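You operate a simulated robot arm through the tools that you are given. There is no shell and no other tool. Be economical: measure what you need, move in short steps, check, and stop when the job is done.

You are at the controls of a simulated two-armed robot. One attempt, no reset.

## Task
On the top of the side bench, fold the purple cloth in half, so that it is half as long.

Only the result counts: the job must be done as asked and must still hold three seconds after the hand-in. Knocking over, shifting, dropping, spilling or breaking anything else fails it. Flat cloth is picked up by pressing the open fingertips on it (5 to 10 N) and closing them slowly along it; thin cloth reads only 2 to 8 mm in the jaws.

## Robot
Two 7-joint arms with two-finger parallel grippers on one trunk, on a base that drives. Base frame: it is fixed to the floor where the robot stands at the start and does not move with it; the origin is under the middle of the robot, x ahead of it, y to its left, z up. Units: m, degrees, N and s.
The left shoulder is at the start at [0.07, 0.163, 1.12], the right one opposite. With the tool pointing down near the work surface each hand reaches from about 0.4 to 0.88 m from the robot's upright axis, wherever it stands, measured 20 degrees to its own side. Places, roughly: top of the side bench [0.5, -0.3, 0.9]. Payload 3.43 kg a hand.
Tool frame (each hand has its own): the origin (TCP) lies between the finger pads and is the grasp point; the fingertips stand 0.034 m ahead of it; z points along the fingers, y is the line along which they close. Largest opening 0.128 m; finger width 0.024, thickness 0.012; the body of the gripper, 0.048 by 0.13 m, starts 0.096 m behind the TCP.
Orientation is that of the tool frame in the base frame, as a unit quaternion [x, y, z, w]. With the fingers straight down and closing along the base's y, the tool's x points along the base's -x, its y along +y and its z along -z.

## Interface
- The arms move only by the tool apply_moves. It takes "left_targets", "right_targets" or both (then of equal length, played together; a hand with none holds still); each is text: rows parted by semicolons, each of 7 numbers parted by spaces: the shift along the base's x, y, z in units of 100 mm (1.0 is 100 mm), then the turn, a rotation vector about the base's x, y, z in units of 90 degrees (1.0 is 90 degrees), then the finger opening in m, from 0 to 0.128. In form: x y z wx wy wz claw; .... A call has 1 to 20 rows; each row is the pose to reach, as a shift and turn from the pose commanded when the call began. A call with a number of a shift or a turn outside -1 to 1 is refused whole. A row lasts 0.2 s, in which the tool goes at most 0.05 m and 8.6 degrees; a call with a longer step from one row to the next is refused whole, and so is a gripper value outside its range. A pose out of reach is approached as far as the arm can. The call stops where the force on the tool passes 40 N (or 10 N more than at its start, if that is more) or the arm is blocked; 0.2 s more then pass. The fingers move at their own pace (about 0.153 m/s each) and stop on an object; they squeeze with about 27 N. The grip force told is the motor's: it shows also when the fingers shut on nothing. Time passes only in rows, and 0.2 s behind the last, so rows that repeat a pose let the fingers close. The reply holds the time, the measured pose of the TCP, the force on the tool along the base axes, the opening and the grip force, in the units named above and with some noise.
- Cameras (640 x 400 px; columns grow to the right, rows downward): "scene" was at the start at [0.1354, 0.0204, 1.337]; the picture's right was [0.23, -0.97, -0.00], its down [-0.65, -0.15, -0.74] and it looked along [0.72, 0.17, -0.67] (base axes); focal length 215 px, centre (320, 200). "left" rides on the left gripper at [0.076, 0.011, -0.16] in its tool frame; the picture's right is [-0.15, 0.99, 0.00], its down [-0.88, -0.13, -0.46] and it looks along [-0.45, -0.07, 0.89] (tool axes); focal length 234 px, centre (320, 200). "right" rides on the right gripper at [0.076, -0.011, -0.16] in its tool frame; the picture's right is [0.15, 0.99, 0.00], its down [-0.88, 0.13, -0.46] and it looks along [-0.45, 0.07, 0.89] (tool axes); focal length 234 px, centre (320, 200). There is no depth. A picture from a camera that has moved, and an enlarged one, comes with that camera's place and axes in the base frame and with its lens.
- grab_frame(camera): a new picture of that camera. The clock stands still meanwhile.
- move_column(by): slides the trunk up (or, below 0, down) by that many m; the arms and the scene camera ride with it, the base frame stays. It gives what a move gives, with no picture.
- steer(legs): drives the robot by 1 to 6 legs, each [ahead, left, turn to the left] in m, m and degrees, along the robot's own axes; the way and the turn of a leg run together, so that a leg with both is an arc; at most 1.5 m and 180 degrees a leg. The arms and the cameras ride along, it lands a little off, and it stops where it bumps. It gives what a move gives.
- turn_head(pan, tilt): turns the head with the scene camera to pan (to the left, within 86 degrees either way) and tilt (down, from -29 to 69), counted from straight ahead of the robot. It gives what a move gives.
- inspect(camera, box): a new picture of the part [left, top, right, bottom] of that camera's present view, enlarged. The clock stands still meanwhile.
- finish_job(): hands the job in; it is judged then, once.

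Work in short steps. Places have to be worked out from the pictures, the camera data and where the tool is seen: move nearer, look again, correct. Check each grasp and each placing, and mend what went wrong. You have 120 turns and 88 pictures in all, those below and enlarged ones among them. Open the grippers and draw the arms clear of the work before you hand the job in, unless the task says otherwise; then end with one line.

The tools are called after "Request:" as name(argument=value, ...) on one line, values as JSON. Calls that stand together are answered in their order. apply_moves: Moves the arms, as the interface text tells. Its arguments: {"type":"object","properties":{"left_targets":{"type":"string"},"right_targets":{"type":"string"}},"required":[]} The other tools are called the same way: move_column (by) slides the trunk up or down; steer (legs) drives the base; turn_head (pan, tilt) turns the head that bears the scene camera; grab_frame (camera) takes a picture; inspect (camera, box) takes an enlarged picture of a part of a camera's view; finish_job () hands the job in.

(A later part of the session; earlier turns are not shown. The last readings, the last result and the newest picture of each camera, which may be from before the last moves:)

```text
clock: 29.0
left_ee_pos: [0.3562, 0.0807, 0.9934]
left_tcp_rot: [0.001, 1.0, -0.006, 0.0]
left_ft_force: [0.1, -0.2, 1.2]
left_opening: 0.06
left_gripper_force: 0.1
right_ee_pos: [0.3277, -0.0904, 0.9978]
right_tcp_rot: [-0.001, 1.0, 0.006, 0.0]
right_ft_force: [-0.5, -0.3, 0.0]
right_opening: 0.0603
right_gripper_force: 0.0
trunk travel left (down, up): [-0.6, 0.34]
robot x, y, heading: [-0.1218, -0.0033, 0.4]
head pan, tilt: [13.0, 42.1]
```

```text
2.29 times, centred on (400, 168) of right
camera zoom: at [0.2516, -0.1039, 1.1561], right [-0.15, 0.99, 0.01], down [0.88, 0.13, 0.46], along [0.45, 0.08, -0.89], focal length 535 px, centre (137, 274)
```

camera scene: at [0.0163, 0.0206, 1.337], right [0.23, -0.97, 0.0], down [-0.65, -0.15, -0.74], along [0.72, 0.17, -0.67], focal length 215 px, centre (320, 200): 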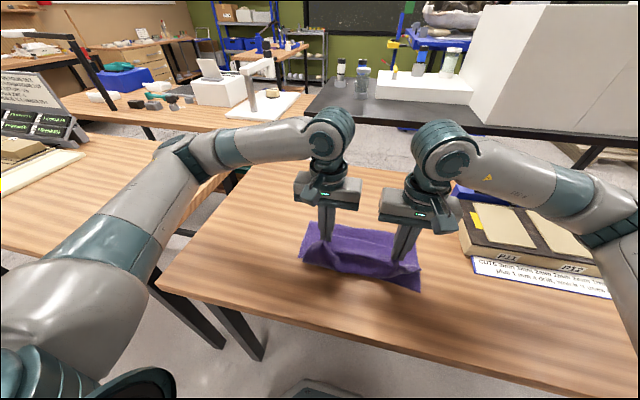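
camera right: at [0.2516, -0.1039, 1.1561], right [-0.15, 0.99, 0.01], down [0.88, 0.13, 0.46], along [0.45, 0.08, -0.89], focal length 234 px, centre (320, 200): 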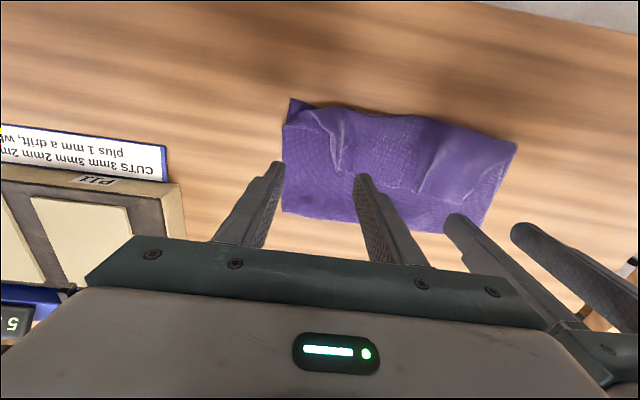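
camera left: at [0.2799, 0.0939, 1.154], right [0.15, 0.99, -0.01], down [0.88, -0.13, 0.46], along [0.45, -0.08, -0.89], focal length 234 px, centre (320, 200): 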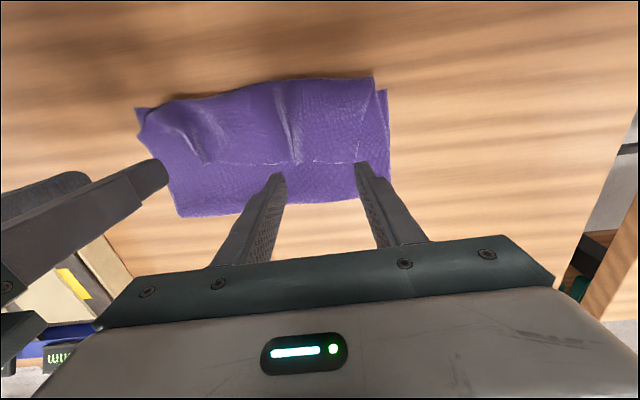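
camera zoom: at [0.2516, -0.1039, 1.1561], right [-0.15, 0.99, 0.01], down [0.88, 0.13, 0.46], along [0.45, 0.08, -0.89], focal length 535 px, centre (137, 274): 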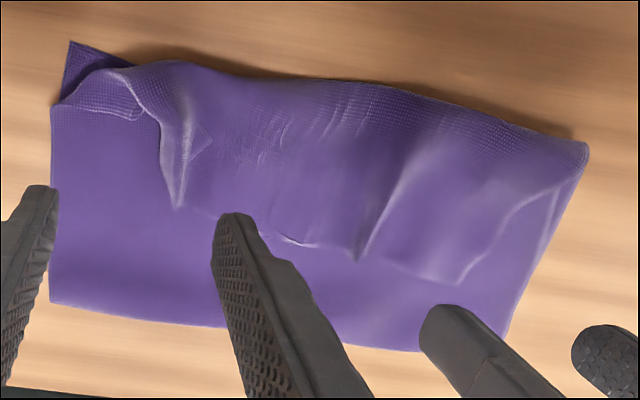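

Confirmed: a flap about 7 cm wide is turned back, because the hem was held too deep in the jaws. I'll use the two standing ridges, left at (0.367, 0.047) and right at (0.350, −0.065), to pull the hem back out flat, one hand at a time. Then I'll refold with only a shallow grip. The left hand goes first.

Request:
apply_moves(right_targets="0 -0.3 0.2 0 0 0 0.06;0 -0.6 0.5 0 0 0 0.06;0 -0.6 0.5 0 0 0 0.06;0 -0.6 0.5 0 0 0 0.06;0 -0.6 0.5 0 0 0 0.06", left_targets="0.04 -0.15 -0.1 0 0 0 0.034;0.06 -0.33 -0.3 0 0 0 0.034;0.06 -0.33 -0.6 0 0 0 0.034;0.06 -0.33 -0.82 0 0 0 0.034;0.06 -0.33 -0.9 0 0 0 0.034")

Request:
grab_frame(camera="left")

```text
clock: 30.2
left_ee_pos: [0.3634, 0.0493, 0.9042]
left_tcp_rot: [0.001, 1.0, -0.006, 0.0]
left_ft_force: [0.7, 0.0, -0.3]
left_opening: 0.0338
left_gripper_force: 0.0
right_ee_pos: [0.3271, -0.1489, 1.0439]
right_tcp_rot: [-0.001, 1.0, 0.006, 0.0]
right_ft_force: [0.1, 0.0, 0.8]
right_opening: 0.0598
right_gripper_force: 0.1
trunk travel left (down, up): [-0.6, 0.34]
robot x, y, heading: [-0.1206, -0.0003, 0.3]
head pan, tilt: [13.0, 42.1]
```

```text
54 pictures are left
camera left: at [0.2873, 0.062, 1.0649], right [0.15, 0.99, -0.01], down [0.88, -0.13, 0.46], along [0.45, -0.08, -0.89], focal length 234 px, centre (320, 200)
```

left: 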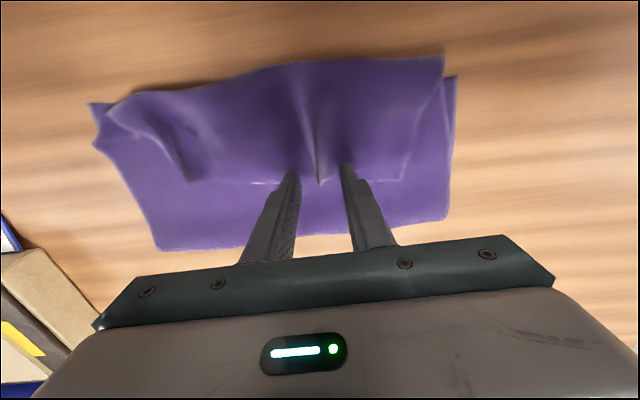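

The ridge is centred between the fingers. I'll lower about 5 mm and close slowly.

Request:
apply_moves(left_targets="0 0 -0.03 0 0 0 0.034;0 0 -0.05 0 0 0 0.034;0 0 -0.06 0 0 0 0.03;0 0 -0.06 0 0 0 0.026;0 0 -0.06 0 0 0 0.022;0 0 -0.06 0 0 0 0.018;0 0 -0.06 0 0 0 0.014;0 0 -0.06 0 0 0 0.01;0 0 -0.06 0 0 0 0.006;0 0 -0.06 0 0 0 0.002;0 0 -0.06 0 0 0 0;0 0 -0.06 0 0 0 0")

```text
clock: 32.8
left_ee_pos: [0.3622, 0.0498, 0.9]
left_tcp_rot: [0.001, 1.0, -0.007, 0.001]
left_ft_force: [-0.2, -0.5, 0.3]
left_opening: 0.0019
left_gripper_force: 27.1
right_ee_pos: [0.3268, -0.1496, 1.0442]
right_tcp_rot: [-0.002, 1.0, 0.006, 0.0]
right_ft_force: [0.7, -0.2, -1.0]
right_opening: 0.06
right_gripper_force: 0.0
trunk travel left (down, up): [-0.6, 0.34]
robot x, y, heading: [-0.1187, -0.0027, -0.1]
head pan, tilt: [13.0, 42.1]
```

Gripped at 1.9 mm. I'll lift and carry it forward and slightly outward.

Request:
apply_moves(left_targets="0 0 0.15 0 0 0 0;0 0.03 0.4 0 0 0 0;0.1 0.06 0.6 0 0 0 0;0.3 0.1 0.8 0 0 0 0;0.5 0.13 0.95 0 0 0 0;0.75 0.17 1.0 0 0 0 0;1.0 0.2 1.0 0 0 0 0")

Request:
grab_frame(camera="scene")

```text
clock: 34.4
left_ee_pos: [0.4645, 0.0704, 0.999]
left_tcp_rot: [0.0, 1.0, -0.006, 0.001]
left_ft_force: [0.3, 0.4, -1.2]
left_opening: 0.002
left_gripper_force: 27.2
right_ee_pos: [0.3284, -0.1495, 1.0435]
right_tcp_rot: [-0.002, 1.0, 0.006, 0.0]
right_ft_force: [-0.4, 0.0, -0.1]
right_opening: 0.0599
right_gripper_force: 0.0
trunk travel left (down, up): [-0.6, 0.34]
robot x, y, heading: [-0.1162, 0.0007, 0.1]
head pan, tilt: [13.0, 42.1]
```

```text
53 pictures are left
camera scene: at [0.0165, 0.0205, 1.3369], right [0.23, -0.97, 0.0], down [-0.65, -0.15, -0.74], along [0.72, 0.17, -0.67], focal length 215 px, centre (320, 200)
```

scene: 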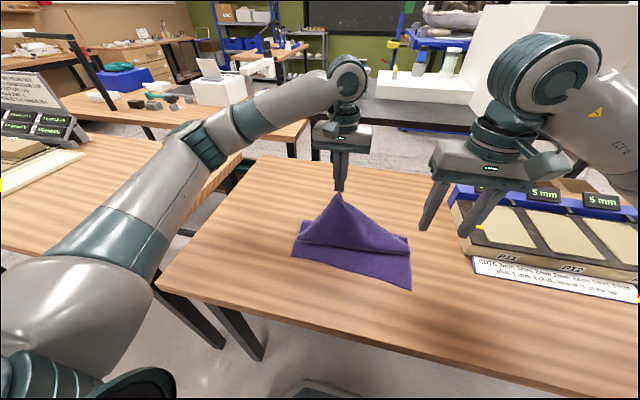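

It's working. I'll carry this side on to x≈0.66 and low, which unrolls the left half.

Request:
apply_moves(left_targets="0.25 0.05 0 0 0 0 0;0.5 0.1 -0.05 0 0 0 0;0.75 0.15 -0.1 0 0 0 0;1.0 0.2 -0.2 0 0 0 0")

Request:
apply_moves(left_targets="0.25 0.05 -0.1 0 0 0 0;0.5 0.1 -0.25 0 0 0 0;0.75 0.1 -0.4 0 0 0 0;0.95 0.1 -0.6 0 0 0 0;0.95 0.1 -0.7 0 0 0 0")

Request:
grab_frame(camera="scene")

```text
clock: 35.4
left_ee_pos: [0.5653, 0.0892, 0.9787]
left_tcp_rot: [0.0, 1.0, -0.005, 0.0]
left_ft_force: [1.0, 0.1, -0.6]
left_opening: 0.0022
left_gripper_force: 27.0
right_ee_pos: [0.3282, -0.1485, 1.0434]
right_tcp_rot: [-0.001, 1.0, 0.006, 0.001]
right_ft_force: [0.0, 0.0, -0.8]
right_opening: 0.06
right_gripper_force: 0.0
trunk travel left (down, up): [-0.6, 0.34]
robot x, y, heading: [-0.1192, -0.001, 0.2]
head pan, tilt: [13.0, 42.1]
```

```text
clock: 36.6
left_ee_pos: [0.6572, 0.0989, 0.9098]
left_tcp_rot: [0.001, 1.0, -0.007, -0.001]
left_ft_force: [0.3, -0.3, -0.6]
left_opening: 0.0023
left_gripper_force: 27.1
right_ee_pos: [0.3268, -0.1482, 1.0444]
right_tcp_rot: [-0.002, 1.0, 0.006, 0.0]
right_ft_force: [0.2, 0.3, 0.1]
right_opening: 0.0601
right_gripper_force: 0.0
trunk travel left (down, up): [-0.6, 0.34]
robot x, y, heading: [-0.1143, 0.0038, 0.0]
head pan, tilt: [13.0, 42.1]
```

```text
52 pictures are left
camera scene: at [0.0158, 0.0208, 1.337], right [0.23, -0.97, 0.0], down [-0.65, -0.15, -0.74], along [0.72, 0.17, -0.67], focal length 215 px, centre (320, 200)
```

scene: 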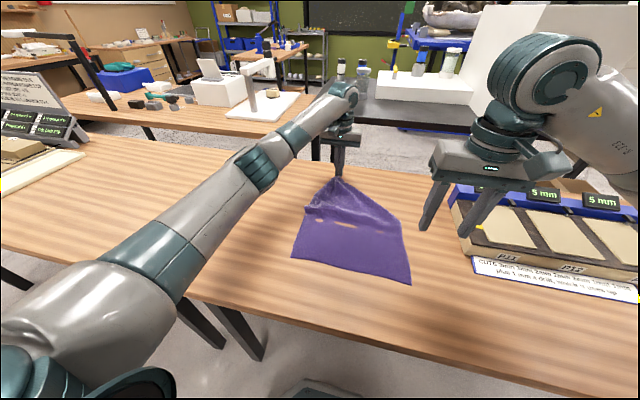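

The cloth is almost flat again. I'll hold the left corner and bring the right hand over the right half to find its corner.

Request:
apply_moves(right_targets="0.45 0 0 0 0 0 0.06;0.9 0 0 0 0 0 0.06;1.0 0 0 0 0 0 0.06", left_targets="0 0 -0.04 0 0 0 0;0 0 -0.09 0 0 0 0;0 0 -0.09 0 0 0 0")

Request:
apply_moves(right_targets="0.4 0 0 0 0 0 0.06;0.8 0 0 0 0 0 0.06;1.0 0 0 0 0 0 0.06")

Request:
grab_frame(camera="right")

Request:
inspect(camera="scene", box=[260, 160, 460, 285])

```text
clock: 37.4
left_ee_pos: [0.6576, 0.0989, 0.9005]
left_tcp_rot: [0.001, 1.0, -0.006, 0.001]
left_ft_force: [0.2, -0.1, -0.2]
left_opening: 0.0016
left_gripper_force: 26.9
right_ee_pos: [0.4283, -0.1487, 1.046]
right_tcp_rot: [-0.002, 1.0, 0.007, 0.0]
right_ft_force: [0.6, 0.2, -0.1]
right_opening: 0.06
right_gripper_force: 0.1
trunk travel left (down, up): [-0.6, 0.34]
robot x, y, heading: [-0.1172, 0.004, 0.2]
head pan, tilt: [13.0, 42.1]
```

```text
clock: 38.2
left_ee_pos: [0.657, 0.0989, 0.9002]
left_tcp_rot: [0.001, 1.0, -0.005, 0.0]
left_ft_force: [0.4, -0.5, 0.3]
left_opening: 0.0019
left_gripper_force: 26.8
right_ee_pos: [0.5293, -0.1503, 1.0472]
right_tcp_rot: [-0.001, 1.0, 0.005, 0.001]
right_ft_force: [-0.2, -0.4, -0.2]
right_opening: 0.0599
right_gripper_force: 0.0
trunk travel left (down, up): [-0.6, 0.34]
robot x, y, heading: [-0.1206, 0.0003, 0.2]
head pan, tilt: [13.0, 42.1]
```

```text
51 pictures are left
camera right: at [0.4519, -0.1643, 1.2061], right [-0.15, 0.99, 0.01], down [0.88, 0.13, 0.46], along [0.45, 0.08, -0.89], focal length 234 px, centre (320, 200)
```

right: 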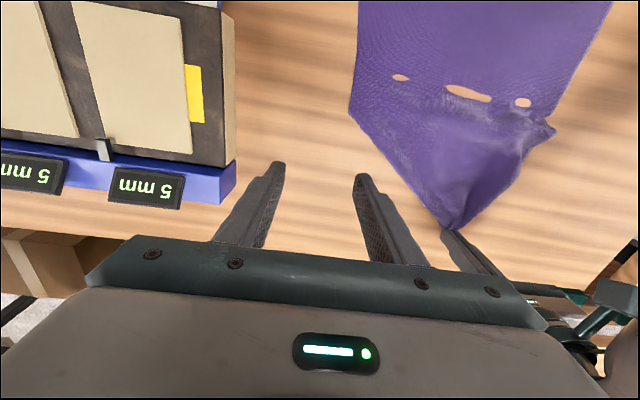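

```text
3.20 times, centred on (360, 222) of scene
camera zoom: at [0.0163, 0.0205, 1.3369], right [0.23, -0.97, 0.0], down [-0.65, -0.15, -0.74], along [0.72, 0.17, -0.67], focal length 688 px, centre (192, 128)
```

zoom: 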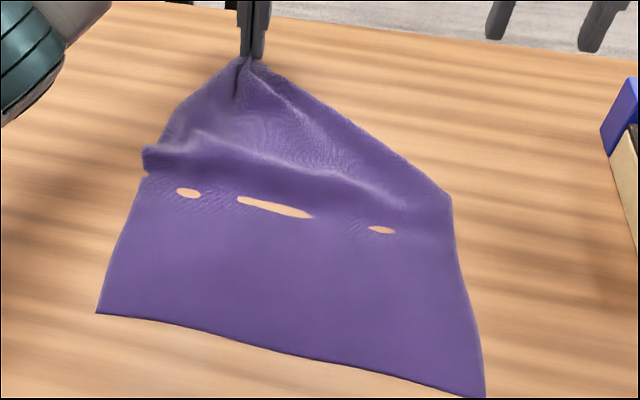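

The right corner of the hem now lies at about (0.49, −0.11). I'll bring the right hand over it to pinch it and pull it out.

Request:
apply_moves(right_targets="-0.15 0.2 -0.2 0 0 0 0.045;-0.4 0.4 -0.5 0 0 0 0.045;-0.44 0.62 -0.8 0 0 0 0.045;-0.44 0.65 -1.0 0 0 0 0.045")

Request:
apply_moves(right_targets="0 0 -0.2 0 0 0 0.045;0 0 -0.35 0 0 0 0.045")

Request:
grab_frame(camera="right")

```text
clock: 39.2
left_ee_pos: [0.6574, 0.0976, 0.9015]
left_tcp_rot: [0.002, 1.0, -0.006, 0.0]
left_ft_force: [-0.2, -0.2, 0.8]
left_opening: 0.0021
left_gripper_force: 26.9
right_ee_pos: [0.4831, -0.0853, 0.9455]
right_tcp_rot: [-0.002, 1.0, 0.006, 0.0]
right_ft_force: [0.4, 0.0, -0.8]
right_opening: 0.0453
right_gripper_force: 0.0
trunk travel left (down, up): [-0.6, 0.34]
robot x, y, heading: [-0.1182, -0.0002, 0.1]
head pan, tilt: [13.0, 42.1]
```

```text
clock: 39.8
left_ee_pos: [0.6566, 0.0987, 0.9008]
left_tcp_rot: [0.001, 1.0, -0.006, 0.0]
left_ft_force: [-0.2, -0.1, 0.2]
left_opening: 0.0019
left_gripper_force: 27.3
right_ee_pos: [0.4837, -0.085, 0.9112]
right_tcp_rot: [-0.002, 1.0, 0.005, 0.001]
right_ft_force: [-1.1, -0.3, -1.3]
right_opening: 0.0448
right_gripper_force: 0.1
trunk travel left (down, up): [-0.6, 0.34]
robot x, y, heading: [-0.1178, 0.0015, 0.0]
head pan, tilt: [13.0, 42.1]
```

```text
49 pictures are left
camera right: at [0.4072, -0.0986, 1.07], right [-0.15, 0.99, 0.01], down [0.88, 0.13, 0.46], along [0.45, 0.08, -0.89], focal length 234 px, centre (320, 200)
```

right: 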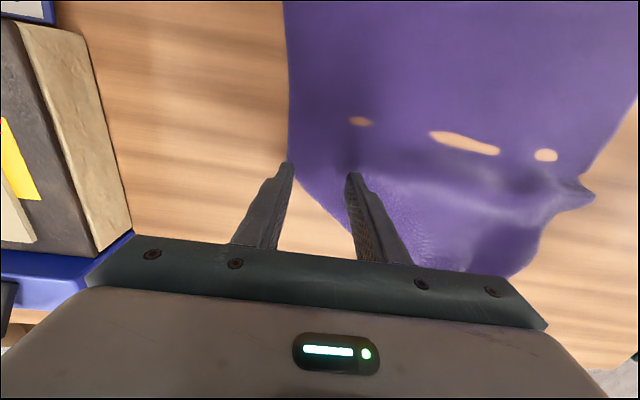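

The outer finger is right at the cloth's edge. I'll shift inward 12 mm and press down.

Request:
apply_moves(right_targets="0 0.12 0 0 0 0 0.045;0 0.12 -0.08 0 0 0 0.045;0 0.12 -0.12 0 0 0 0.045;0 0.12 -0.145 0 0 0 0.045")

```text
clock: 40.8
left_ee_pos: [0.6567, 0.0976, 0.8997]
left_tcp_rot: [0.001, 1.0, -0.006, 0.0]
left_ft_force: [0.1, 0.9, 0.8]
left_opening: 0.0018
left_gripper_force: 26.6
right_ee_pos: [0.4834, -0.0732, 0.8969]
right_tcp_rot: [-0.002, 1.0, 0.006, 0.0]
right_ft_force: [-0.1, 0.3, 0.8]
right_opening: 0.045
right_gripper_force: 0.0
trunk travel left (down, up): [-0.6, 0.34]
robot x, y, heading: [-0.1243, -0.0014, 0.3]
head pan, tilt: [13.0, 42.1]
```

I'll press another 2 mm or so and check.

Request:
apply_moves(right_targets="0 0 -0.01 0 0 0 0.045;0 0 -0.02 0 0 0 0.045;0 0 -0.02 0 0 0 0.045")

```text
clock: 41.6
left_ee_pos: [0.6569, 0.0993, 0.9013]
left_tcp_rot: [0.001, 1.0, -0.006, 0.0]
left_ft_force: [0.7, 0.5, -0.9]
left_opening: 0.0019
left_gripper_force: 26.5
right_ee_pos: [0.4833, -0.0721, 0.8945]
right_tcp_rot: [-0.002, 1.0, 0.006, 0.001]
right_ft_force: [2.7, -0.9, 9.2]
right_opening: 0.0454
right_gripper_force: 0.4
trunk travel left (down, up): [-0.6, 0.34]
robot x, y, heading: [-0.1181, -0.0008, 0.0]
head pan, tilt: [13.0, 42.1]
```

At 9 N, I'll close slowly.

Request:
apply_moves(right_targets="0 0 0 0 0 0 0.042;0 0 0 0 0 0 0.039;0 0 0 0 0 0 0.036;0 0 0 0 0 0 0.033;0 0 0 0 0 0 0.03;0 0 0 0 0 0 0.027;0 0 0 0 0 0 0.024;0 0 0 0 0 0 0.021;0 0 0 0 0 0 0.018;0 0 0 0 0 0 0.015;0 0 0 0 0 0 0.012;0 0 0 0 0 0 0.009;0 0 0 0 0 0 0.006;0 0 0 0 0 0 0.003;0 0 0 0 0 0 0;0 0 0 0 0 0 0")

Request:
grab_frame(camera="right")

```text
clock: 45.0
left_ee_pos: [0.6558, 0.0979, 0.9014]
left_tcp_rot: [0.001, 1.0, -0.006, 0.001]
left_ft_force: [-0.1, -0.2, -0.4]
left_opening: 0.002
left_gripper_force: 26.8
right_ee_pos: [0.4827, -0.0733, 0.8958]
right_tcp_rot: [-0.002, 1.0, 0.006, 0.001]
right_ft_force: [-0.2, -1.7, 12.5]
right_opening: 0.0001
right_gripper_force: 27.3
trunk travel left (down, up): [-0.6, 0.34]
robot x, y, heading: [-0.1193, -0.0022, 0.1]
head pan, tilt: [13.0, 42.1]
```

```text
48 pictures are left
camera right: at [0.4061, -0.0859, 1.0554], right [-0.15, 0.99, 0.01], down [0.88, 0.13, 0.46], along [0.45, 0.08, -0.89], focal length 234 px, centre (320, 200)
```

right: 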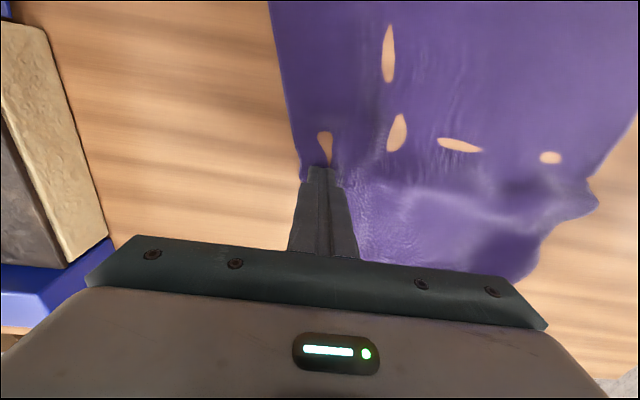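

The jaws missed at 0 mm. While the closed fingertips are still pressing at 12 N, I'll try dragging the corner forward by friction.

Request:
apply_moves(right_targets="0.1 0 0 0 0 0 0;0.2 -0.02 0 0 0 0 0;0.3 -0.04 0 0 0 0 0;0.4 -0.06 0 0 0 0 0;0.5 -0.08 0 0 0 0 0;0.6 -0.1 0 0 0 0 0;0.7 -0.12 0 0 0 0 0;0.8 -0.14 0 0 0 0 0")

Request:
inspect(camera="scene", box=[260, 160, 460, 285])

```text
clock: 46.8
left_ee_pos: [0.6567, 0.0994, 0.9012]
left_tcp_rot: [0.001, 1.0, -0.006, 0.0]
left_ft_force: [0.1, -0.2, -0.3]
left_opening: 0.0019
left_gripper_force: 26.8
right_ee_pos: [0.5628, -0.0865, 0.8962]
right_tcp_rot: [-0.002, 1.0, 0.005, -0.001]
right_ft_force: [-1.4, -0.3, 5.9]
right_opening: 0.0001
right_gripper_force: 27.1
trunk travel left (down, up): [-0.6, 0.34]
robot x, y, heading: [-0.1149, 0.0019, 0.3]
head pan, tilt: [13.0, 42.1]
```

```text
3.20 times, centred on (360, 222) of scene
camera zoom: at [0.0153, 0.0207, 1.337], right [0.23, -0.97, 0.0], down [-0.65, -0.15, -0.74], along [0.72, 0.17, -0.67], focal length 688 px, centre (192, 128)
```

zoom: 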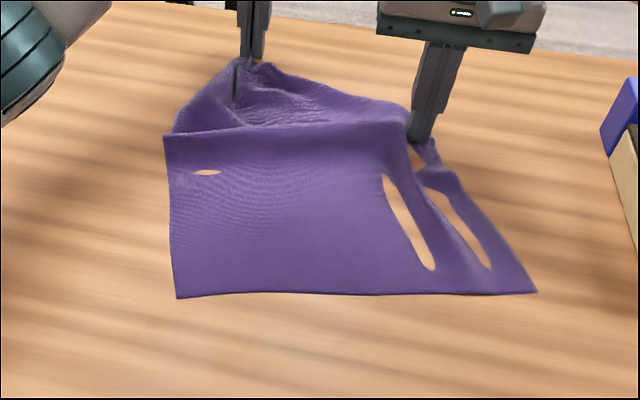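

The drag moved the whole cloth rather than unrolling it. I'll raise the right hand and look again for the right hem corner.

Request:
apply_moves(right_targets="0 0 0.3 0 0 0 0.01;-0.3 -0.1 0.7 0 0 0 0.04;-0.6 -0.2 1.0 0 0 0 0.07")

Request:
inspect(camera="right", box=[260, 20, 580, 220])

Request:
inspect(camera="scene", box=[260, 160, 460, 285])

```text
refused: row 2 steps farther than a row can; nothing moved
```

```text
2.00 times, centred on (420, 120) of right
camera zoom: at [0.4865, -0.1, 1.0556], right [-0.15, 0.99, 0.01], down [0.88, 0.13, 0.46], along [0.45, 0.08, -0.89], focal length 468 px, centre (120, 360)
```

zoom: 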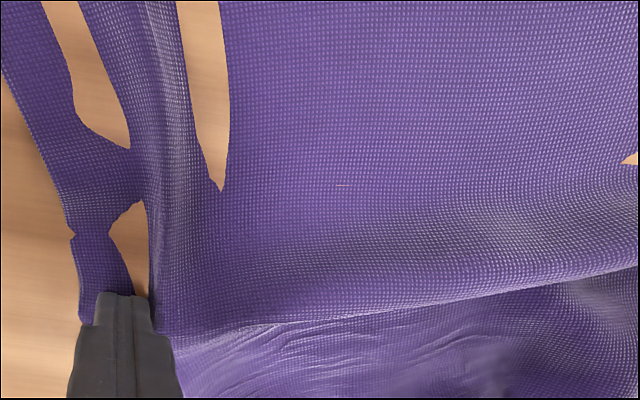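

```text
3.20 times, centred on (360, 222) of scene
camera zoom: at [0.0153, 0.0207, 1.337], right [0.23, -0.97, 0.0], down [-0.65, -0.15, -0.74], along [0.72, 0.17, -0.67], focal length 688 px, centre (192, 128)
```

zoom: 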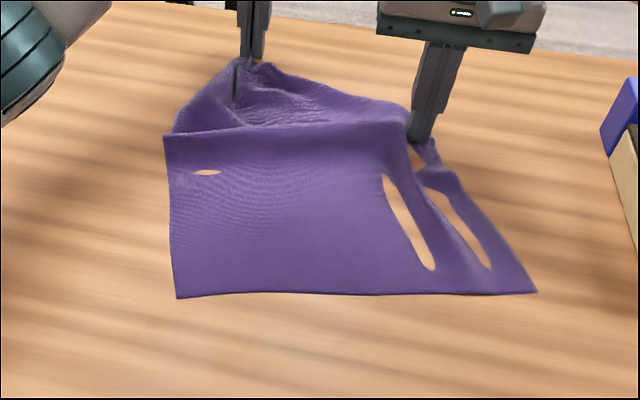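

Viewed closely, the near half lies flat but overlaps the far half in a shallow Z, with crease A at x≈0.53. The left hand still holds the hem, so I'll press the right part of the near half and drag it back towards the robot to unroll the Z.

Request:
apply_moves(right_targets="0 0 0.2 0 0 0 0;0 0 0.4 0 0 0 0;-0.4 -0.1 0.4 0 0 0 0;-0.8 -0.25 0.4 0 0 0 0;-1 -0.4 0.4 0 0 0 0")

Request:
apply_moves(right_targets="-0.3 0 -0.1 0 0 0 0;-0.3 0 -0.3 0 0 0 0;-0.3 0 -0.38 0 0 0 0;-0.3 0 -0.4 0 0 0 0;-0.3 0 -0.41 0 0 0 0")

```text
clock: 48.0
left_ee_pos: [0.6569, 0.0976, 0.902]
left_tcp_rot: [0.0, 1.0, -0.006, 0.001]
left_ft_force: [0.1, 0.2, 0.1]
left_opening: 0.0021
left_gripper_force: 26.9
right_ee_pos: [0.4637, -0.1263, 0.9336]
right_tcp_rot: [-0.002, 1.0, 0.006, 0.0]
right_ft_force: [0.7, -0.9, -0.1]
right_opening: 0.0002
right_gripper_force: 27.1
trunk travel left (down, up): [-0.6, 0.34]
robot x, y, heading: [-0.1206, -0.0038, -0.1]
head pan, tilt: [13.0, 42.1]
```

```text
clock: 49.2
left_ee_pos: [0.6561, 0.099, 0.9021]
left_tcp_rot: [0.001, 1.0, -0.006, 0.0]
left_ft_force: [-0.3, 0.2, -0.4]
left_opening: 0.002
left_gripper_force: 27.3
right_ee_pos: [0.4336, -0.1274, 0.8944]
right_tcp_rot: [-0.001, 1.0, 0.007, 0.001]
right_ft_force: [0.7, -0.5, 9.8]
right_opening: 0.0001
right_gripper_force: 26.6
trunk travel left (down, up): [-0.6, 0.34]
robot x, y, heading: [-0.1182, 0.0029, 0.1]
head pan, tilt: [13.0, 42.1]
```

At 9.8 N, I'll drag 9 cm towards the robot.

Request:
apply_moves(right_targets="-0.1 0 0 0 0 0 0;-0.2 0 0 0 0 0 0;-0.3 0 0 0 0 0 0;-0.4 0 0 0 0 0 0;-0.5 0 0 0 0 0 0;-0.6 0 0 0 0 0 0;-0.7 0 0 0 0 0 0;-0.8 0 0 0 0 0 0;-0.9 0 0 0 0 0 0")

Request:
inspect(camera="scene", box=[260, 160, 460, 285])

```text
clock: 51.2
left_ee_pos: [0.6572, 0.0987, 0.9021]
left_tcp_rot: [-0.001, 1.0, -0.005, 0.0]
left_ft_force: [0.1, 0.6, -0.4]
left_opening: 0.0019
left_gripper_force: 26.8
right_ee_pos: [0.3415, -0.1259, 0.8951]
right_tcp_rot: [-0.002, 1.0, 0.006, 0.001]
right_ft_force: [6.5, 0.0, 28.5]
right_opening: 0.0002
right_gripper_force: 27.2
trunk travel left (down, up): [-0.6, 0.34]
robot x, y, heading: [-0.1208, -0.001, 0.1]
head pan, tilt: [13.0, 42.1]
```

```text
3.20 times, centred on (360, 222) of scene
camera zoom: at [0.0145, 0.0211, 1.3371], right [0.23, -0.97, 0.0], down [-0.65, -0.15, -0.74], along [0.72, 0.17, -0.67], focal length 688 px, centre (192, 128)
```

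zoom: 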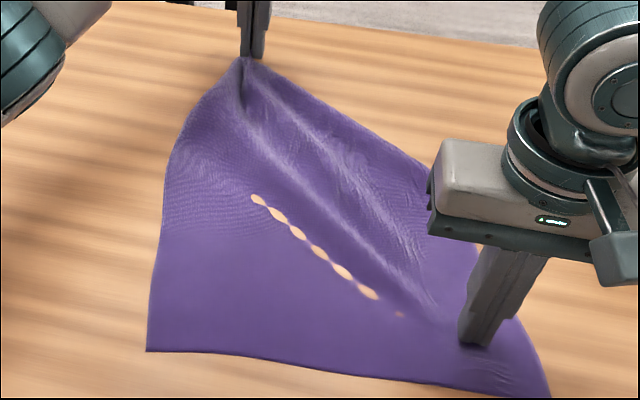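

The Z has unrolled and the cloth is a single sheet now, stretched along the diagonal. I'll raise the right hand and look for the right hem corner.

Request:
apply_moves(right_targets="0 0 0.2 0 0 0 0;0 -0.1 0.6 0 0 0 0;0.3 -0.1 0.9 0 0 0 0;0.7 -0.1 1.0 0 0 0 0;1.0 -0.1 1.0 0 0 0 0.03")

Request:
grab_frame(camera="right")

Request:
inspect(camera="scene", box=[240, 150, 480, 300])

```text
clock: 52.4
left_ee_pos: [0.6583, 0.0994, 0.9001]
left_tcp_rot: [0.001, 1.0, -0.006, 0.0]
left_ft_force: [-0.1, -0.7, -0.3]
left_opening: 0.0018
left_gripper_force: 27.0
right_ee_pos: [0.4438, -0.1384, 0.9933]
right_tcp_rot: [-0.002, 1.0, 0.006, 0.0]
right_ft_force: [-0.4, 1.0, -0.1]
right_opening: 0.03
right_gripper_force: 0.1
trunk travel left (down, up): [-0.6, 0.34]
robot x, y, heading: [-0.1201, 0.0003, -0.0]
head pan, tilt: [13.0, 42.1]
```

```text
43 pictures are left
camera right: at [0.3679, -0.1521, 1.1531], right [-0.15, 0.99, 0.01], down [0.88, 0.13, 0.46], along [0.45, 0.08, -0.89], focal length 234 px, centre (320, 200)
```

right: 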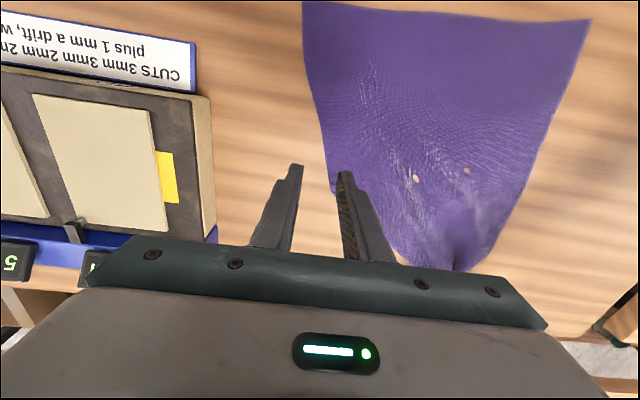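

```text
2.67 times, centred on (360, 225) of scene
camera zoom: at [0.0167, 0.0206, 1.3369], right [0.23, -0.97, 0.0], down [-0.65, -0.15, -0.74], along [0.72, 0.17, -0.67], focal length 573 px, centre (213, 133)
```

zoom: 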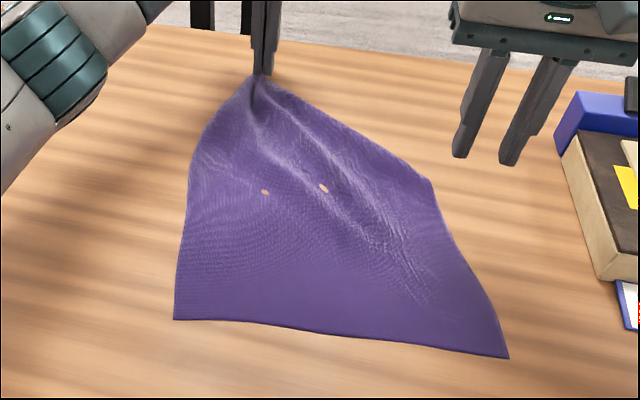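

The right-hand edge measures only 0.20 m, so the far-right corner must be tucked underneath along the diagonal. I'll raise the left hand high so the cloth hangs and the tucked corner drops free.

Request:
apply_moves(right_targets="0 -0.2 0.2 0 0 0 0.03;0 -0.3 0.5 0 0 0 0.03;-0.2 -0.3 0.9 0 0 0 0.03;-0.4 -0.3 1.0 0 0 0 0.03;-0.6 -0.3 1.0 0 0 0 0.03;-0.6 -0.3 1.0 0 0 0 0.03", left_targets="-0.05 0 0.3 0 0 0 0;-0.15 -0.05 0.6 0 0 0 0;-0.3 -0.1 0.85 0 0 0 0;-0.5 -0.15 1.0 0 0 0 0;-0.7 -0.2 1.0 0 0 0 0;-0.9 -0.2 1.0 0 0 0 0")

Request:
apply_moves(left_targets="-0.2 0 0.4 0 0 0 0;-0.4 0 0.8 0 0 0 0;-0.5 0 1.0 0 0 0 0;-0.5 0 1.0 0 0 0 0;-0.5 0 1.0 0 0 0 0")

Request:
grab_frame(camera="scene")

Request:
grab_frame(camera="right")

```text
clock: 53.8
left_ee_pos: [0.5667, 0.0778, 0.9995]
left_tcp_rot: [0.0, 1.0, -0.006, 0.0]
left_ft_force: [0.2, -0.2, 0.3]
left_opening: 0.0017
left_gripper_force: 26.6
right_ee_pos: [0.3818, -0.1657, 1.0938]
right_tcp_rot: [-0.002, 1.0, 0.006, 0.0]
right_ft_force: [0.4, -0.7, -0.4]
right_opening: 0.03
right_gripper_force: 0.1
trunk travel left (down, up): [-0.6, 0.34]
robot x, y, heading: [-0.1166, -0.0015, 0.2]
head pan, tilt: [13.0, 42.1]
```

```text
clock: 55.0
left_ee_pos: [0.5188, 0.0805, 1.0988]
left_tcp_rot: [0.0, 1.0, -0.006, 0.0]
left_ft_force: [0.0, -0.1, 0.4]
left_opening: 0.0022
left_gripper_force: 26.7
right_ee_pos: [0.3825, -0.1656, 1.0927]
right_tcp_rot: [-0.001, 1.0, 0.006, 0.0]
right_ft_force: [0.4, -0.4, 0.1]
right_opening: 0.0301
right_gripper_force: 0.0
trunk travel left (down, up): [-0.6, 0.34]
robot x, y, heading: [-0.1219, 0.0018, -0.3]
head pan, tilt: [13.0, 42.1]
```

```text
41 pictures are left
camera scene: at [0.0161, 0.0204, 1.337], right [0.23, -0.97, 0.0], down [-0.65, -0.15, -0.74], along [0.72, 0.17, -0.67], focal length 215 px, centre (320, 200)
```

scene: 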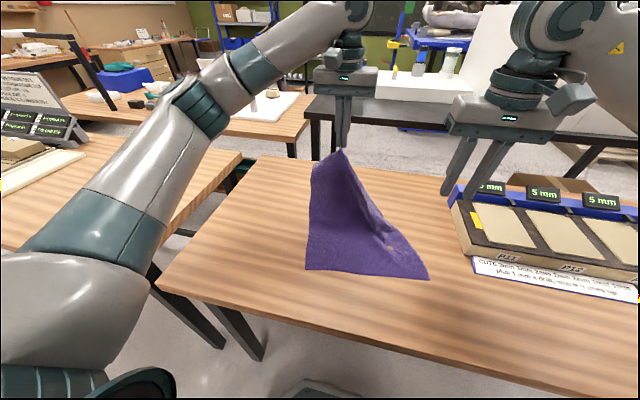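

```text
40 pictures are left
camera right: at [0.3061, -0.1796, 1.253], right [-0.15, 0.99, 0.01], down [0.88, 0.13, 0.46], along [0.45, 0.08, -0.89], focal length 234 px, centre (320, 200)
```

right: 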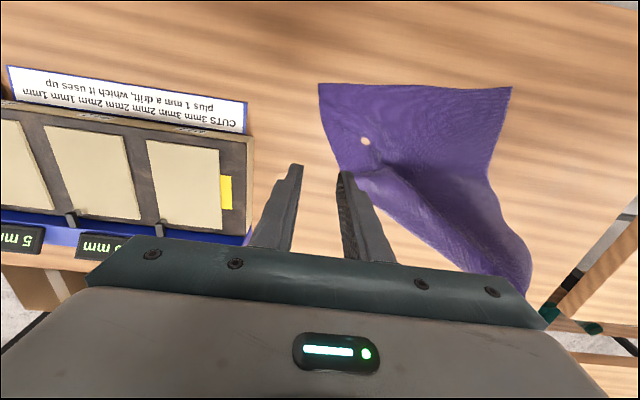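

I'll look closely at where the right corner hangs.

Request:
inspect(camera="scene", box=[280, 140, 450, 290])

Request:
inspect(camera="right", box=[300, 70, 560, 310])

Request:
grab_frame(camera="left")

```text
2.67 times, centred on (365, 215) of scene
camera zoom: at [0.0161, 0.0204, 1.337], right [0.23, -0.97, 0.0], down [-0.65, -0.15, -0.74], along [0.72, 0.17, -0.67], focal length 573 px, centre (200, 160)
```

zoom: 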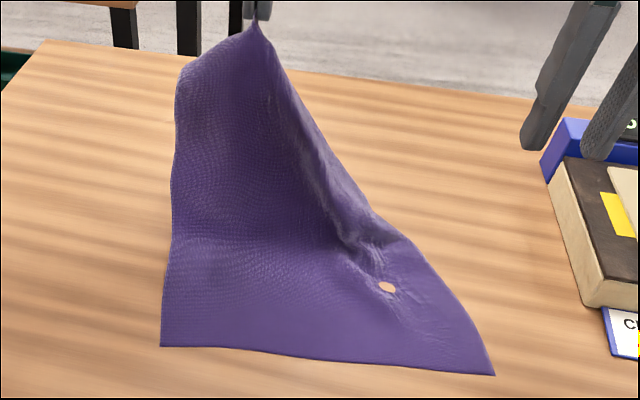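

```text
1.67 times, centred on (430, 190) of right
camera zoom: at [0.3061, -0.1796, 1.253], right [-0.15, 0.99, 0.01], down [0.88, 0.13, 0.46], along [0.45, 0.08, -0.89], focal length 390 px, centre (137, 217)
```

zoom: 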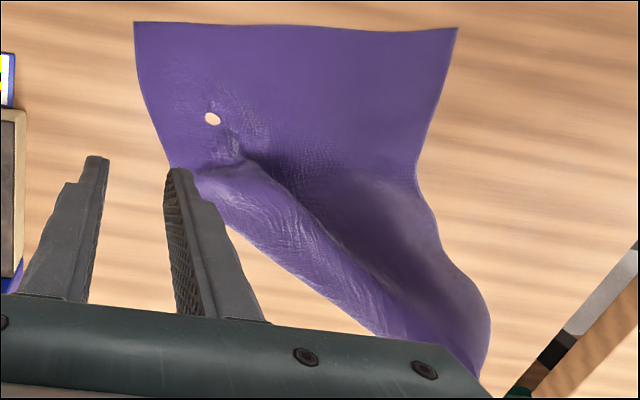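

```text
37 pictures are left
camera left: at [0.4424, 0.0933, 1.2601], right [0.15, 0.99, -0.01], down [0.88, -0.13, 0.46], along [0.45, -0.08, -0.89], focal length 234 px, centre (320, 200)
```

left: 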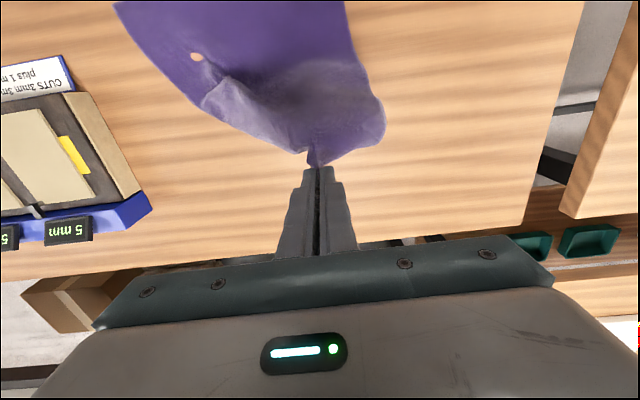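

The corner is still hidden behind the sheet. If I carry the left pinch on over to the near-left, the fold brings that hidden corner to the top, where the right hand can lay it on the near-right corner. I'll yaw the left hand 90° during the carry so its hem doesn't flip back again.

Request:
apply_moves(left_targets="-0.05 0 0 0 0 0.09 0;-0.1 0 0 0 0 0.18 0;-0.15 0 0 0 0 0.27 0;-0.2 0 0 0 0 0.36 0;-0.25 0 0 0 0 0.45 0;-0.3 0 0 0 0 0.54 0;-0.4 0 0 0 0 0.63 0;-0.5 0 0 0 0 0.72 0;-0.6 0 0 0 0 0.81 0;-0.7 0 0 0 0 0.9 0;-0.8 0 0 0 0 0.99 0")

Request:
grab_frame(camera="scene")

```text
clock: 57.4
left_ee_pos: [0.4388, 0.0791, 1.1001]
left_tcp_rot: [-0.702, 0.712, -0.003, 0.004]
left_ft_force: [-0.3, 0.2, 0.3]
left_opening: 0.002
left_gripper_force: 27.5
right_ee_pos: [0.3826, -0.1666, 1.0937]
right_tcp_rot: [-0.003, 1.0, 0.006, 0.0]
right_ft_force: [0.9, 0.1, -0.6]
right_opening: 0.0304
right_gripper_force: 0.1
trunk travel left (down, up): [-0.6, 0.34]
robot x, y, heading: [-0.1187, -0.0007, 0.1]
head pan, tilt: [13.0, 42.1]
```

```text
36 pictures are left
camera scene: at [0.0157, 0.0205, 1.337], right [0.23, -0.97, 0.0], down [-0.65, -0.15, -0.74], along [0.72, 0.17, -0.67], focal length 215 px, centre (320, 200)
```

scene: 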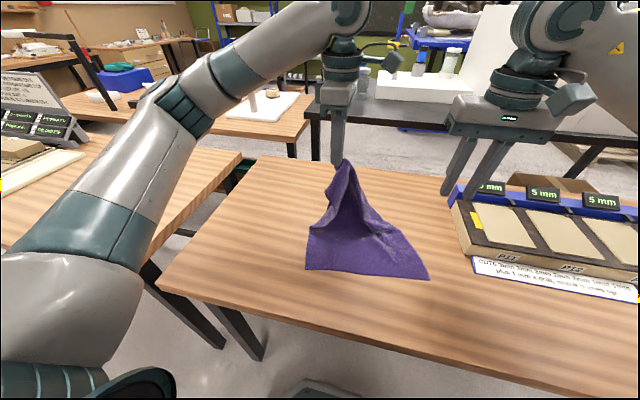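

The yaw worked. I'll carry on down the arc towards the near-left corner.

Request:
apply_moves(left_targets="-0.3 0 -0.1 0 0 0.09 0;-0.6 0 -0.25 0 0 0.18 0;-0.9 0 -0.45 0 0 0.27 0;-1.0 0 -0.75 0 0 0.36 0;-1.0 0 -1.0 0 0 0.45 0")

Request:
apply_moves(left_targets="-0.2 0 -0.3 0 0 0 0;-0.36 0 -0.6 0 0 0 0;-0.36 0 -0.9 0 0 0 0")

Request:
inspect(camera="scene", box=[270, 150, 460, 300])

Request:
grab_frame(camera="right")

```text
clock: 58.6
left_ee_pos: [0.3387, 0.0405, 1.0394]
left_tcp_rot: [0.9, -0.435, -0.004, -0.001]
left_ft_force: [0.1, -0.9, -0.3]
left_opening: 0.0018
left_gripper_force: 26.6
left hand out of reach, approached as far as the arm can: row 5
right_ee_pos: [0.3839, -0.1687, 1.0926]
right_tcp_rot: [-0.001, 1.0, 0.008, -0.001]
right_ft_force: [-0.1, -1.0, 0.1]
right_opening: 0.0299
right_gripper_force: 0.1
trunk travel left (down, up): [-0.6, 0.34]
robot x, y, heading: [-0.1176, 0.0008, -0.0]
head pan, tilt: [13.0, 42.1]
```

```text
clock: 59.4
left_ee_pos: [0.3028, 0.0286, 0.9841]
left_tcp_rot: [0.891, -0.454, -0.003, 0.007]
left_ft_force: [0.1, 0.2, 0.4]
left_opening: 0.0022
left_gripper_force: 27.2
left hand out of reach, approached as far as the arm can: row 1, 2, 3
right_ee_pos: [0.3829, -0.1669, 1.0924]
right_tcp_rot: [-0.002, 1.0, 0.007, 0.0]
right_ft_force: [0.1, -1.4, 0.1]
right_opening: 0.0301
right_gripper_force: 0.2
trunk travel left (down, up): [-0.6, 0.34]
robot x, y, heading: [-0.12, 0.0002, -0.1]
head pan, tilt: [13.0, 42.1]
```

```text
2.67 times, centred on (365, 225) of scene
camera zoom: at [0.0164, 0.02, 1.337], right [0.23, -0.97, 0.0], down [-0.65, -0.15, -0.74], along [0.72, 0.17, -0.67], focal length 573 px, centre (200, 133)
```

zoom: 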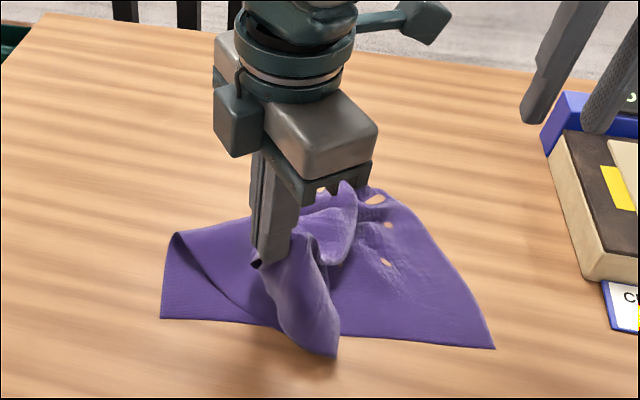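

```text
34 pictures are left
camera right: at [0.3064, -0.1799, 1.2529], right [-0.15, 0.99, 0.01], down [0.88, 0.13, 0.46], along [0.45, 0.08, -0.89], focal length 234 px, centre (320, 200)
```

right: 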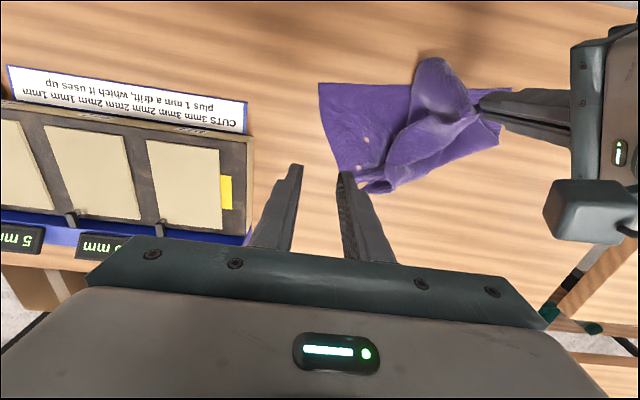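

The wrist ran out of range past about 110° of yaw. I'll turn back a little and correct y to 0.08 while staying above the table.

Request:
apply_moves(left_targets="0 0.1 0 0 0 -0.09 0;0 0.2 0 0 0 -0.18 0;0 0.3 0 0 0 -0.27 0;0 0.4 0 0 0 -0.36 0;0 0.5 0 0 0 -0.36 0")

Request:
inspect(camera="scene", box=[270, 150, 460, 300])

Request:
inspect(camera="right", box=[300, 40, 620, 240])

```text
clock: 60.6
left_ee_pos: [0.3011, 0.0811, 0.9821]
left_tcp_rot: [0.728, -0.685, -0.005, 0.004]
left_ft_force: [-0.5, -0.8, -0.5]
left_opening: 0.0021
left_gripper_force: 26.5
right_ee_pos: [0.383, -0.166, 1.0933]
right_tcp_rot: [-0.002, 1.0, 0.007, 0.0]
right_ft_force: [0.1, 0.4, 0.0]
right_opening: 0.03
right_gripper_force: 0.1
trunk travel left (down, up): [-0.6, 0.34]
robot x, y, heading: [-0.1189, -0.0031, -0.1]
head pan, tilt: [13.0, 42.1]
```

```text
2.67 times, centred on (365, 225) of scene
camera zoom: at [0.0156, 0.0205, 1.337], right [0.23, -0.97, 0.0], down [-0.65, -0.15, -0.74], along [0.72, 0.17, -0.67], focal length 573 px, centre (200, 133)
```

zoom: 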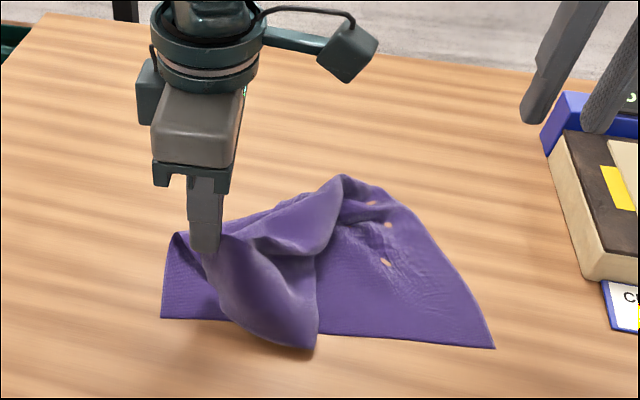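

```text
2.00 times, centred on (460, 140) of right
camera zoom: at [0.3056, -0.1794, 1.2532], right [-0.15, 0.99, 0.01], down [0.88, 0.13, 0.46], along [0.45, 0.08, -0.89], focal length 468 px, centre (40, 320)
```

zoom: 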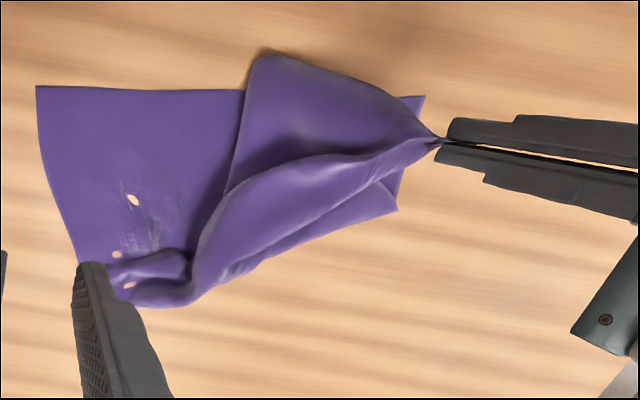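

Now the free part, including the hidden corner, is on top. I'll lower the left pinch to the cloth and look again.

Request:
apply_moves(left_targets="0 0 -0.25 0 0 0 0;0 0 -0.5 0 0 0 0;0 0 -0.7 0 0 0 0;0 0 -0.8 0 0 0 0;0 0 -0.8 0 0 0 0")

Request:
inspect(camera="right", box=[300, 40, 620, 240])

```text
clock: 61.8
left_ee_pos: [0.2997, 0.0817, 0.9029]
left_tcp_rot: [0.729, -0.684, -0.005, 0.006]
left_ft_force: [1.0, -0.6, -0.1]
left_opening: 0.002
left_gripper_force: 26.3
right_ee_pos: [0.3818, -0.1659, 1.0939]
right_tcp_rot: [-0.002, 1.0, 0.006, -0.001]
right_ft_force: [-0.2, -0.1, -0.7]
right_opening: 0.0299
right_gripper_force: 0.1
trunk travel left (down, up): [-0.6, 0.34]
robot x, y, heading: [-0.1199, -0.0022, 0.0]
head pan, tilt: [13.0, 42.1]
```

```text
2.00 times, centred on (460, 140) of right
camera zoom: at [0.3059, -0.1792, 1.2531], right [-0.15, 0.99, 0.01], down [0.88, 0.13, 0.46], along [0.45, 0.08, -0.89], focal length 468 px, centre (40, 320)
```

zoom: 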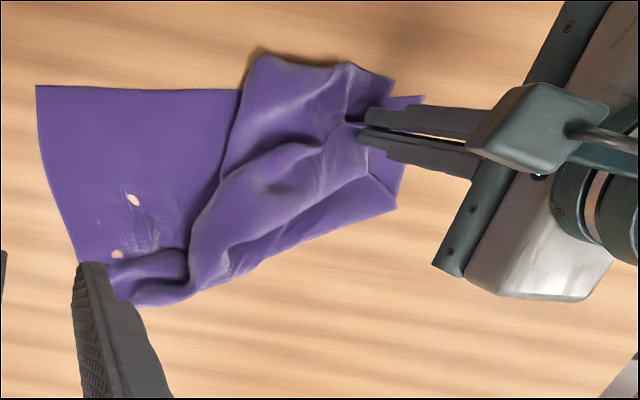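

The left hem corner is lying nicely on the near-left. The right part is tucked under a crease running along x at y≈−0.025. I'll release the left hand and clear it out of the way.

Request:
apply_moves(left_targets="0 0 -0.03 0 0 0 0;0 0 -0.03 0 0 0 0.01;0 0 -0.03 0 0 0 0.02;0 0 -0.03 0 0 0 0.03;0 0 0.1 0 0 0 0.034;0 0 0.4 0 0 0 0.04;0 0.3 0.7 0 0 0 0.04;0 0.7 0.9 0 0 0 0.04;0 1.0 1.0 0 0 0 0.04")

Request:
inspect(camera="right", box=[300, 40, 620, 240])

Request:
inspect(camera="scene", box=[270, 150, 460, 300])

```text
clock: 63.8
left_ee_pos: [0.2985, 0.1851, 1.0038]
left_tcp_rot: [0.729, -0.685, -0.004, 0.006]
left_ft_force: [-0.8, 0.1, -0.1]
left_opening: 0.0395
left_gripper_force: 0.1
right_ee_pos: [0.3824, -0.1649, 1.0942]
right_tcp_rot: [-0.001, 1.0, 0.005, 0.0]
right_ft_force: [0.3, 0.1, 0.6]
right_opening: 0.0301
right_gripper_force: 0.1
trunk travel left (down, up): [-0.6, 0.34]
robot x, y, heading: [-0.117, -0.0034, -0.0]
head pan, tilt: [13.0, 42.1]
```

```text
2.00 times, centred on (460, 140) of right
camera zoom: at [0.3056, -0.1783, 1.2534], right [-0.15, 0.99, 0.01], down [0.88, 0.13, 0.46], along [0.45, 0.08, -0.89], focal length 468 px, centre (40, 320)
```

zoom: 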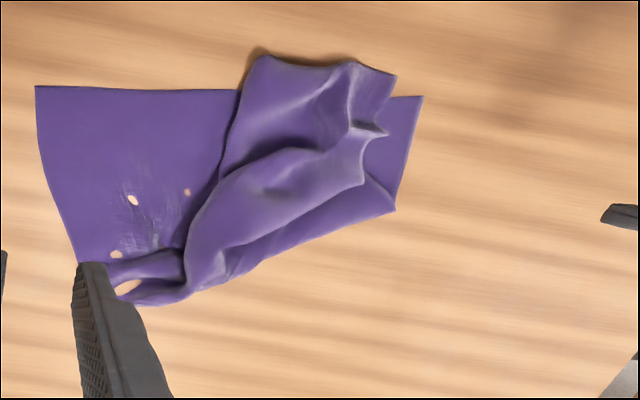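

```text
2.67 times, centred on (365, 225) of scene
camera zoom: at [0.0156, 0.0218, 1.337], right [0.23, -0.97, 0.0], down [-0.65, -0.15, -0.74], along [0.72, 0.17, -0.67], focal length 573 px, centre (200, 133)
```

zoom: 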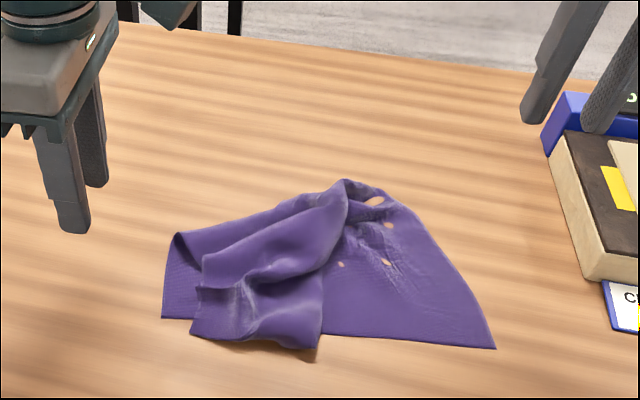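

This twisted state suggests a better plan. The near edge is clean and flat, so I can grab its two corners, raise the cloth until it hangs free and untwists, then lay it hem first and fold. For that grip the edge faces the right way, so nothing should flip back. First the left hand re-pinches its old ridge and takes the pile off the near-left corner.

Request:
apply_moves(left_targets="0 -0.4 -0.1 0 0 0 0.03;0 -0.8 -0.3 0 0 0 0.03;0 -1.0 -0.6 0 0 0 0.03;0 -1.0 -0.9 0 0 0 0.03;0 -1.0 -1.0 0 0 0 0.03;0 -1.0 -1.0 0 0 0 0.02;0 -1.0 -1.0 0 0 0 0.01;0 -1.0 -1.0 0 0 0 0;0 -1.0 -1.0 0 0 0 0")

```text
clock: 65.8
left_ee_pos: [0.2995, 0.0823, 0.9009]
left_tcp_rot: [0.729, -0.684, -0.005, 0.006]
left_ft_force: [-0.5, 0.5, -0.4]
left_opening: 0.0022
left_gripper_force: 27.5
right_ee_pos: [0.3819, -0.1679, 1.0926]
right_tcp_rot: [-0.002, 1.0, 0.006, 0.0]
right_ft_force: [0.2, -0.2, 0.2]
right_opening: 0.0303
right_gripper_force: 0.0
trunk travel left (down, up): [-0.6, 0.34]
robot x, y, heading: [-0.1187, -0.0009, 0.2]
head pan, tilt: [13.0, 42.1]
```

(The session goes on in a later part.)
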